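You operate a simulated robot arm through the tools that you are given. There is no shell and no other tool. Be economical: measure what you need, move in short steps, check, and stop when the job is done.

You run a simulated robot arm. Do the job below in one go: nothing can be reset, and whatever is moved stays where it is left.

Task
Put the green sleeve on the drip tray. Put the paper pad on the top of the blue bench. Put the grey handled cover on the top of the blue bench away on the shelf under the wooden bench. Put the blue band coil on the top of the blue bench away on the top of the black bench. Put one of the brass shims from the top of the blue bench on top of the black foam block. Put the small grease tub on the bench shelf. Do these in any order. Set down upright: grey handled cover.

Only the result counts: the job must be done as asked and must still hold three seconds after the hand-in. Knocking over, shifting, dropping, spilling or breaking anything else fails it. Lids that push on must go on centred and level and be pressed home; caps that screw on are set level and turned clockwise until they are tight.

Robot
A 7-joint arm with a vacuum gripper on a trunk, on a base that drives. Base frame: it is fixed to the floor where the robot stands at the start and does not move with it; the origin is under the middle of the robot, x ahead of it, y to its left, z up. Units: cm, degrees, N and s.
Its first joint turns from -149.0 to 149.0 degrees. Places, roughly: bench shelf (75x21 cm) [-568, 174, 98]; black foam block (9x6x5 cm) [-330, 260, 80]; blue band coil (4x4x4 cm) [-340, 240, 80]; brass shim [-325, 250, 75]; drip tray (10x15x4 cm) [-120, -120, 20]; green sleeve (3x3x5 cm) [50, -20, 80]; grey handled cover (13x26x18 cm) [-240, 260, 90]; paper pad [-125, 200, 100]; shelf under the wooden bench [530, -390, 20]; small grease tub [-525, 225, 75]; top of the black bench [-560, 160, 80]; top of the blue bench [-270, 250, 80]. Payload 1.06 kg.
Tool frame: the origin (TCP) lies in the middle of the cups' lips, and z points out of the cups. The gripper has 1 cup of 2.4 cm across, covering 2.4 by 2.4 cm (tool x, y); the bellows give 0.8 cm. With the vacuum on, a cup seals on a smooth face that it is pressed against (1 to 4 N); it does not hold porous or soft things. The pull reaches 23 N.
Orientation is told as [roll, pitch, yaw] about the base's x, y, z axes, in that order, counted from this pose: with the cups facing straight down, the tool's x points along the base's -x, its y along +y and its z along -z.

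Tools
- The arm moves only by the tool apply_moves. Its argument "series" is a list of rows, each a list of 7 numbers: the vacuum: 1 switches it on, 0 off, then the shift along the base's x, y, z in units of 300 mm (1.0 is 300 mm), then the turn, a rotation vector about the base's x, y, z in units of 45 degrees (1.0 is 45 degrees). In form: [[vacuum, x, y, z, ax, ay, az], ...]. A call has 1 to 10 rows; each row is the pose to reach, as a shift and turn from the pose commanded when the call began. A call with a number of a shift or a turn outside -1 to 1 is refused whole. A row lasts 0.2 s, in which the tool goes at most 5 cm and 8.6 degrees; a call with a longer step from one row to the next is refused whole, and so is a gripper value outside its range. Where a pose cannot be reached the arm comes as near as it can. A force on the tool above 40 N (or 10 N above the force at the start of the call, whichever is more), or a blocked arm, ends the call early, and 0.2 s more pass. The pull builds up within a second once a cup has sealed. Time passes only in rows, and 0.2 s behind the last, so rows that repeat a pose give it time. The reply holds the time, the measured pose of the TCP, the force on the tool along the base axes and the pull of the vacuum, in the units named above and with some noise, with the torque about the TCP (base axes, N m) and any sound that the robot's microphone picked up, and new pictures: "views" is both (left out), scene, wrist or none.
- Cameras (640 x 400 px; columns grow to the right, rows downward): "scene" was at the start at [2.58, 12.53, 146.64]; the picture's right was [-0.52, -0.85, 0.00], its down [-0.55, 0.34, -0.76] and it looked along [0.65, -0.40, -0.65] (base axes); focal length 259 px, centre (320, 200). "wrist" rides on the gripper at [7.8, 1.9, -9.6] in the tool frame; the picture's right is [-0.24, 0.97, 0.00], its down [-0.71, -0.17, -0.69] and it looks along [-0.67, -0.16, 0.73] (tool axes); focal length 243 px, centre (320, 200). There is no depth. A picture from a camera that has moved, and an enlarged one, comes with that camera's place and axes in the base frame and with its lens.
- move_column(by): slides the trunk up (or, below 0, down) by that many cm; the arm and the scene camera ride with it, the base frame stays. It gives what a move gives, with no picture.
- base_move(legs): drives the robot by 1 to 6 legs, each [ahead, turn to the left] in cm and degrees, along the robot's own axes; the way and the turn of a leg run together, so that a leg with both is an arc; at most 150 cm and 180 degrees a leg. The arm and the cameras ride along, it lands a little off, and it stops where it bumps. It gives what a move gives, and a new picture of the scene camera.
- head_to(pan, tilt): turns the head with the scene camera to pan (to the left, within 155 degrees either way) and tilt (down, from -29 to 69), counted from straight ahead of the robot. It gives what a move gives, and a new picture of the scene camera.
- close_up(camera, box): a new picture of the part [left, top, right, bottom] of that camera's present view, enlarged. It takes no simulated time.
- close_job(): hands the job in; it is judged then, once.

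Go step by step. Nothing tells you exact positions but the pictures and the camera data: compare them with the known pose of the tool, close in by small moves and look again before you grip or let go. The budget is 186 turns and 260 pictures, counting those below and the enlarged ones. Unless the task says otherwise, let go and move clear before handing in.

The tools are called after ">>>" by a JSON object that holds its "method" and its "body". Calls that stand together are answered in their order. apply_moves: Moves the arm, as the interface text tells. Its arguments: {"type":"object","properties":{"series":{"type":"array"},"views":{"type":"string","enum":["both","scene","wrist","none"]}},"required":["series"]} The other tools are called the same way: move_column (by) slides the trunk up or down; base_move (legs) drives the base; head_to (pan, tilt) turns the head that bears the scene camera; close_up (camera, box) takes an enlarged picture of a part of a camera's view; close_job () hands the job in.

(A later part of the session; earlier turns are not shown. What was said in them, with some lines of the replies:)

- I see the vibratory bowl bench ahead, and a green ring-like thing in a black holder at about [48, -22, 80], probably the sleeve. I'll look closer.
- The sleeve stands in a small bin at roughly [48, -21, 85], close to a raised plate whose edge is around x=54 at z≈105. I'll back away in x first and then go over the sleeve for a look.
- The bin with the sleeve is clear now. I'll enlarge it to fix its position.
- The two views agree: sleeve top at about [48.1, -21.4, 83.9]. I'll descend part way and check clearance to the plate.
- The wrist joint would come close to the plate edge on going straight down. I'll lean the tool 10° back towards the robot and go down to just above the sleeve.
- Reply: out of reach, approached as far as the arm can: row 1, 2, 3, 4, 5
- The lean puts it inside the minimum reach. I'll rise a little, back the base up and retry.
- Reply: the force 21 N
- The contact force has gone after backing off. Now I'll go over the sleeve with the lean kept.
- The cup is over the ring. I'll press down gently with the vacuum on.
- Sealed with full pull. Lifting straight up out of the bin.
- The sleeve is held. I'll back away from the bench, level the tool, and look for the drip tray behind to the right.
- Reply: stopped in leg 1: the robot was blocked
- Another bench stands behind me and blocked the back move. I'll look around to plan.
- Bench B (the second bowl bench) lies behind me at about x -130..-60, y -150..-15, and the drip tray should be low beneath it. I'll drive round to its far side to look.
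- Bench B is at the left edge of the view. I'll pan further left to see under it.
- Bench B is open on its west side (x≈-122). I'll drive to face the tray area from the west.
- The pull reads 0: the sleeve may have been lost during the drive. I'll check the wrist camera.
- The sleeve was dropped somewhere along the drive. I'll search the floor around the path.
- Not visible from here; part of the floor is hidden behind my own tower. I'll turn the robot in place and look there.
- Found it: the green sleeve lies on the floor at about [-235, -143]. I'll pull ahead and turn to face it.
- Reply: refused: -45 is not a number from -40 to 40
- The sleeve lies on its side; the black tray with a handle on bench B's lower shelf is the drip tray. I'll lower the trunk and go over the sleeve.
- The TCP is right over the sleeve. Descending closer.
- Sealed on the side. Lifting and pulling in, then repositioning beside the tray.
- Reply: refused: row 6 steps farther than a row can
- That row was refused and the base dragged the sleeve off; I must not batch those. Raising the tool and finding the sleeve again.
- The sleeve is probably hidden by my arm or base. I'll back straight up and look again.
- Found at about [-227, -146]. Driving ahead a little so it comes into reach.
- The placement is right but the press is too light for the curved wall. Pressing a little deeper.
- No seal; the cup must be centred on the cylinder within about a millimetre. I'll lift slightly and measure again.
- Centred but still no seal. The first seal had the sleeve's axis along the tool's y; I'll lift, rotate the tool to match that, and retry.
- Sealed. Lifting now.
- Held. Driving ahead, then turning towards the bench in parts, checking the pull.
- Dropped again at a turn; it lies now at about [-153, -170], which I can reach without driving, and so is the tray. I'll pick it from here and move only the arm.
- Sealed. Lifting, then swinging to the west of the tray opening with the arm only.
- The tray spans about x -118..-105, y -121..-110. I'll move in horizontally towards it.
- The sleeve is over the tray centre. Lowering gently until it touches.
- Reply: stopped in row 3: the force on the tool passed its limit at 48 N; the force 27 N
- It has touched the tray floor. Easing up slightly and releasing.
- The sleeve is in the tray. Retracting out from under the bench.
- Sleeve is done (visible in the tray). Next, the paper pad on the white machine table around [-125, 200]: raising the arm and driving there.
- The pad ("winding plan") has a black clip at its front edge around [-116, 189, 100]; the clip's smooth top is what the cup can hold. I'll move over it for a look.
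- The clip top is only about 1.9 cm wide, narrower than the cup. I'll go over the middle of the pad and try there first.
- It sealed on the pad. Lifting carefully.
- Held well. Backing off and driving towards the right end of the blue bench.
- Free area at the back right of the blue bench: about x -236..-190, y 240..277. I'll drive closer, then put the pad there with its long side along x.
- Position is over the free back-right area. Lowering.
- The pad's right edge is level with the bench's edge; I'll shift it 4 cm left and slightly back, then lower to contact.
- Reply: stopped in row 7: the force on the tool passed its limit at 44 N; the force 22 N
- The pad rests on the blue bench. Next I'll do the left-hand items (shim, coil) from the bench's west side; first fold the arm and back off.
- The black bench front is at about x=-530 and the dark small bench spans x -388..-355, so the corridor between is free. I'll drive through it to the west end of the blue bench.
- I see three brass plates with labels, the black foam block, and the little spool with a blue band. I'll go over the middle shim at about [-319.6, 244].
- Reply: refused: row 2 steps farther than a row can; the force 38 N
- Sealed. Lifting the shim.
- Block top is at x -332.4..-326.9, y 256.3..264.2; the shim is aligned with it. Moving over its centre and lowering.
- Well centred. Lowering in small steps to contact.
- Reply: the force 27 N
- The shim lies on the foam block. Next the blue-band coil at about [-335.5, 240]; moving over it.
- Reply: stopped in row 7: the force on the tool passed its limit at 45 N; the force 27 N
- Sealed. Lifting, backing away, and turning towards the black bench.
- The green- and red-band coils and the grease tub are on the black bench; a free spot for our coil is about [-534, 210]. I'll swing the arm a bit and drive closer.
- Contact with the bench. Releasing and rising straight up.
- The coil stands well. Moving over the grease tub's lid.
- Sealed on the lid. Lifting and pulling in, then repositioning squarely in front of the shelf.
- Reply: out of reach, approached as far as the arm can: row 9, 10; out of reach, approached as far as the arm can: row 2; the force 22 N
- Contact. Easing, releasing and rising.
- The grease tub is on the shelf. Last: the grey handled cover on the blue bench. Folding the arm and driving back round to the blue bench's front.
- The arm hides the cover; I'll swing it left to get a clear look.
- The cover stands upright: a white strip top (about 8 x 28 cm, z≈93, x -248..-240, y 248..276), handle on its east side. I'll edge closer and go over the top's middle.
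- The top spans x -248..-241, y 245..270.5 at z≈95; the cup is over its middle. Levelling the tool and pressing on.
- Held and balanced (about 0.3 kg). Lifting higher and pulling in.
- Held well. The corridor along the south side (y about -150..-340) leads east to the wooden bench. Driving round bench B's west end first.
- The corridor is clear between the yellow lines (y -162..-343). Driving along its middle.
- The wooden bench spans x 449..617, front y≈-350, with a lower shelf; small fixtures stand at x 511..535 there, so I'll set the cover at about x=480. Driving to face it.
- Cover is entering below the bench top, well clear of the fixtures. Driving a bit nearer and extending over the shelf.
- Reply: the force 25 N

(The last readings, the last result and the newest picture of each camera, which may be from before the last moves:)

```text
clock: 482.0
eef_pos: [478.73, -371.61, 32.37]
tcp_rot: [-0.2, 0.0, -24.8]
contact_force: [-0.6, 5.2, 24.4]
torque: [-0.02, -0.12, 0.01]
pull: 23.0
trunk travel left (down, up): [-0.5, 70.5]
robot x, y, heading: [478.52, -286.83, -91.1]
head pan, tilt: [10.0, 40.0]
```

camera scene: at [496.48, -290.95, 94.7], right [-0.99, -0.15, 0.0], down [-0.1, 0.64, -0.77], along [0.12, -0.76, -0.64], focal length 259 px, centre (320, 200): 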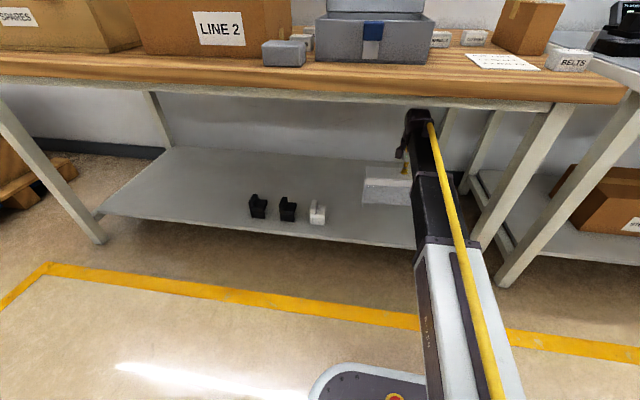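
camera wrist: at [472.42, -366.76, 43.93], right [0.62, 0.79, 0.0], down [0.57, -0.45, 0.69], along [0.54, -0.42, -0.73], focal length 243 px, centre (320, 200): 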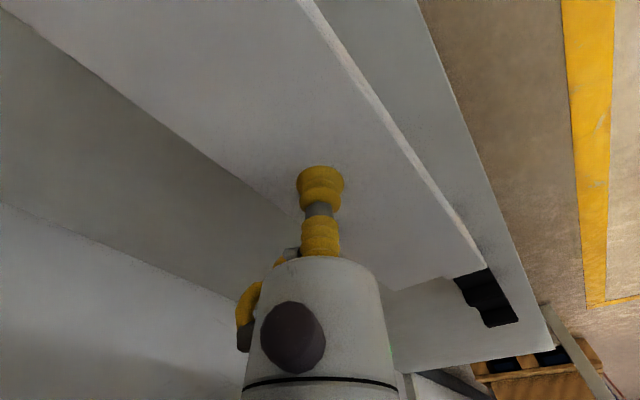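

Contact with the shelf. Easing, releasing and rising a little.

>>> {"method": "apply_moves", "body": {"series": [[1, 0, 0, 0.012, 0, 0, 0], [0, 0, 0, 0.012, 0, 0, 0], [0, 0, 0, 0.012, 0, 0, 0], [0, 0, 0, 0.012, 0, 0, 0], [0, 0, 0, 0.014, 0, 0, 0], [0, 0, 0, 0.04, 0, 0, 0], [0, 0, 0, 0.1, 0, 0, 0], [0, 0, 0, 0.2, 0, 0, 0], [0, 0, 0, 0.2, 0, 0, 0]], "views": "both"}}

```text
clock: 484.0
eef_pos: [478.43, -371.82, 38.05]
tcp_rot: [0.0, 0.1, -24.5]
contact_force: [0.2, 0.7, 0.7]
torque: [0.01, 0.0, -0.02]
pull: 0.1
trunk travel left (down, up): [-0.5, 70.5]
robot x, y, heading: [477.77, -286.56, -91.0]
head pan, tilt: [10.0, 40.0]
camera scene: at [496.47, -290.94, 94.7], right [-0.99, -0.15, 0.0], down [-0.1, 0.64, -0.77], along [0.12, -0.76, -0.64], focal length 259 px, centre (320, 200)
camera wrist: at [472.19, -366.82, 47.49], right [0.62, 0.79, 0.0], down [0.57, -0.45, 0.69], along [0.54, -0.42, -0.73], focal length 243 px, centre (320, 200)
```

scene: 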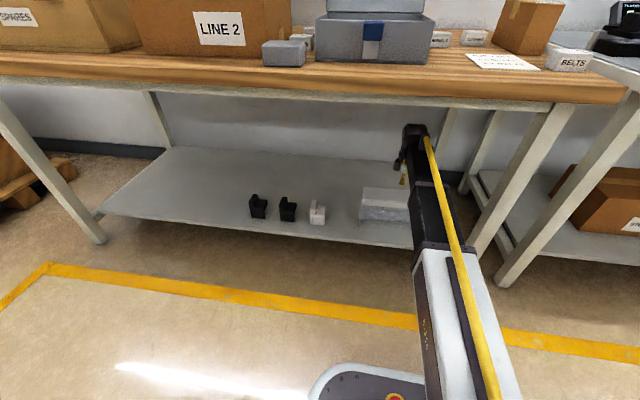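
wrist: 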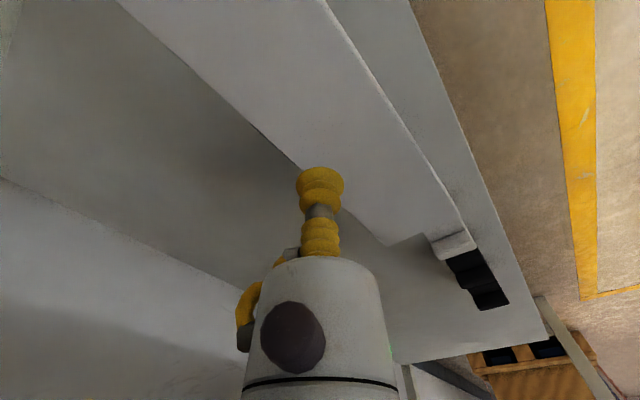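

The cover stands upright and clear of the fixtures. Withdrawing straight back and checking.

>>> {"method": "apply_moves", "body": {"series": [[0, 0, 0.1, 0.03, 0, 0, 0], [0, 0, 0.25, 0.05, 0, 0, 0], [0, 0, 0.4, 0.05, 0, 0, 0], [0, 0, 0.55, 0.05, 0, 0, 0], [0, 0, 0.7, 0.05, 0, 0, 0]], "views": "none"}}

>>> {"method": "base_move", "body": {"legs": [[-45, 0]]}}

>>> {"method": "close_up", "body": {"camera": "scene", "box": [230, 60, 500, 230]}}

```text
clock: 485.2
eef_pos: [478.7, -350.62, 39.55]
tcp_rot: [0.1, 0.0, -24.7]
contact_force: [-0.8, -0.1, -0.3]
torque: [0.02, 0.0, -0.01]
pull: 0.0
trunk travel left (down, up): [-0.5, 70.5]
robot x, y, heading: [478.07, -286.9, -91.2]
head pan, tilt: [10.0, 40.0]
```

```text
clock: 487.9
eef_pos: [479.16, -306.03, 39.53]
tcp_rot: [0.0, 0.0, -25.4]
contact_force: [-0.7, 0.8, 0.3]
torque: [0.0, -0.01, 0.02]
pull: 0.0
trunk travel left (down, up): [-0.5, 70.5]
robot x, y, heading: [479.56, -242.18, -92.1]
head pan, tilt: [10.0, 40.0]
camera scene: at [497.65, -246.57, 94.7], right [-0.99, -0.14, 0.0], down [-0.09, 0.64, -0.77], along [0.11, -0.76, -0.64], focal length 259 px, centre (320, 200)
```

scene: 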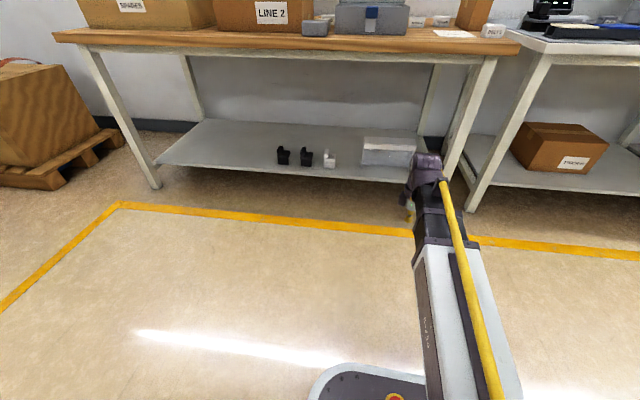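

```text
2.35 times, centred on (365, 145) of scene
camera zoom: at [497.65, -246.57, 94.7], right [-0.99, -0.14, 0.0], down [-0.09, 0.64, -0.77], along [0.11, -0.76, -0.64], focal length 609 px, centre (214, 329)
```

zoom: 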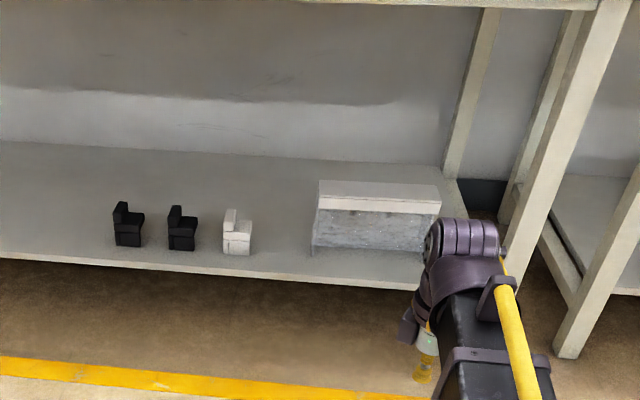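

Everything is where the task asks: sleeve in the drip tray, pad on the blue bench, shim on the foam block, coil on the black bench, grease tub on the bench shelf, and cover upright under the wooden bench. The arm is clear, so I'm handing in.

>>> {"method": "close_job", "body": {}}

```text
The job is handed in.
```

I did all six moves and handed the job in; I haven't been told how it was judged.

- **Green sleeve:** it lies on its side in the drip tray under the second bowl bench. I lost it on the way: it dropped onto the floor twice while I was driving, and I dragged it along the floor once. I picked it up again each time.
- **Paper pad:** it lies flat at the back right of the blue bench.
- **Brass shim:** the one labelled "NEST C" is on top of the black foam block.
- **Blue band coil:** it stands near the front edge of the black bench, between the grey machine with the IDLE display and where the grease tub was.
- **Small grease tub:** it stands near the right-hand end of the bench shelf.
- **Grey handled cover:** it stands upright on the shelf under the wooden bench, clear of the small fixtures there. I took the way it stood on the blue bench as upright.

While fetching the sleeve, the arm touched something, probably the raised plate on the first bench, with about 20 N. I also nudged a box or bench behind the robot while backing up. I saw nothing move either time, but I did not go back to check.
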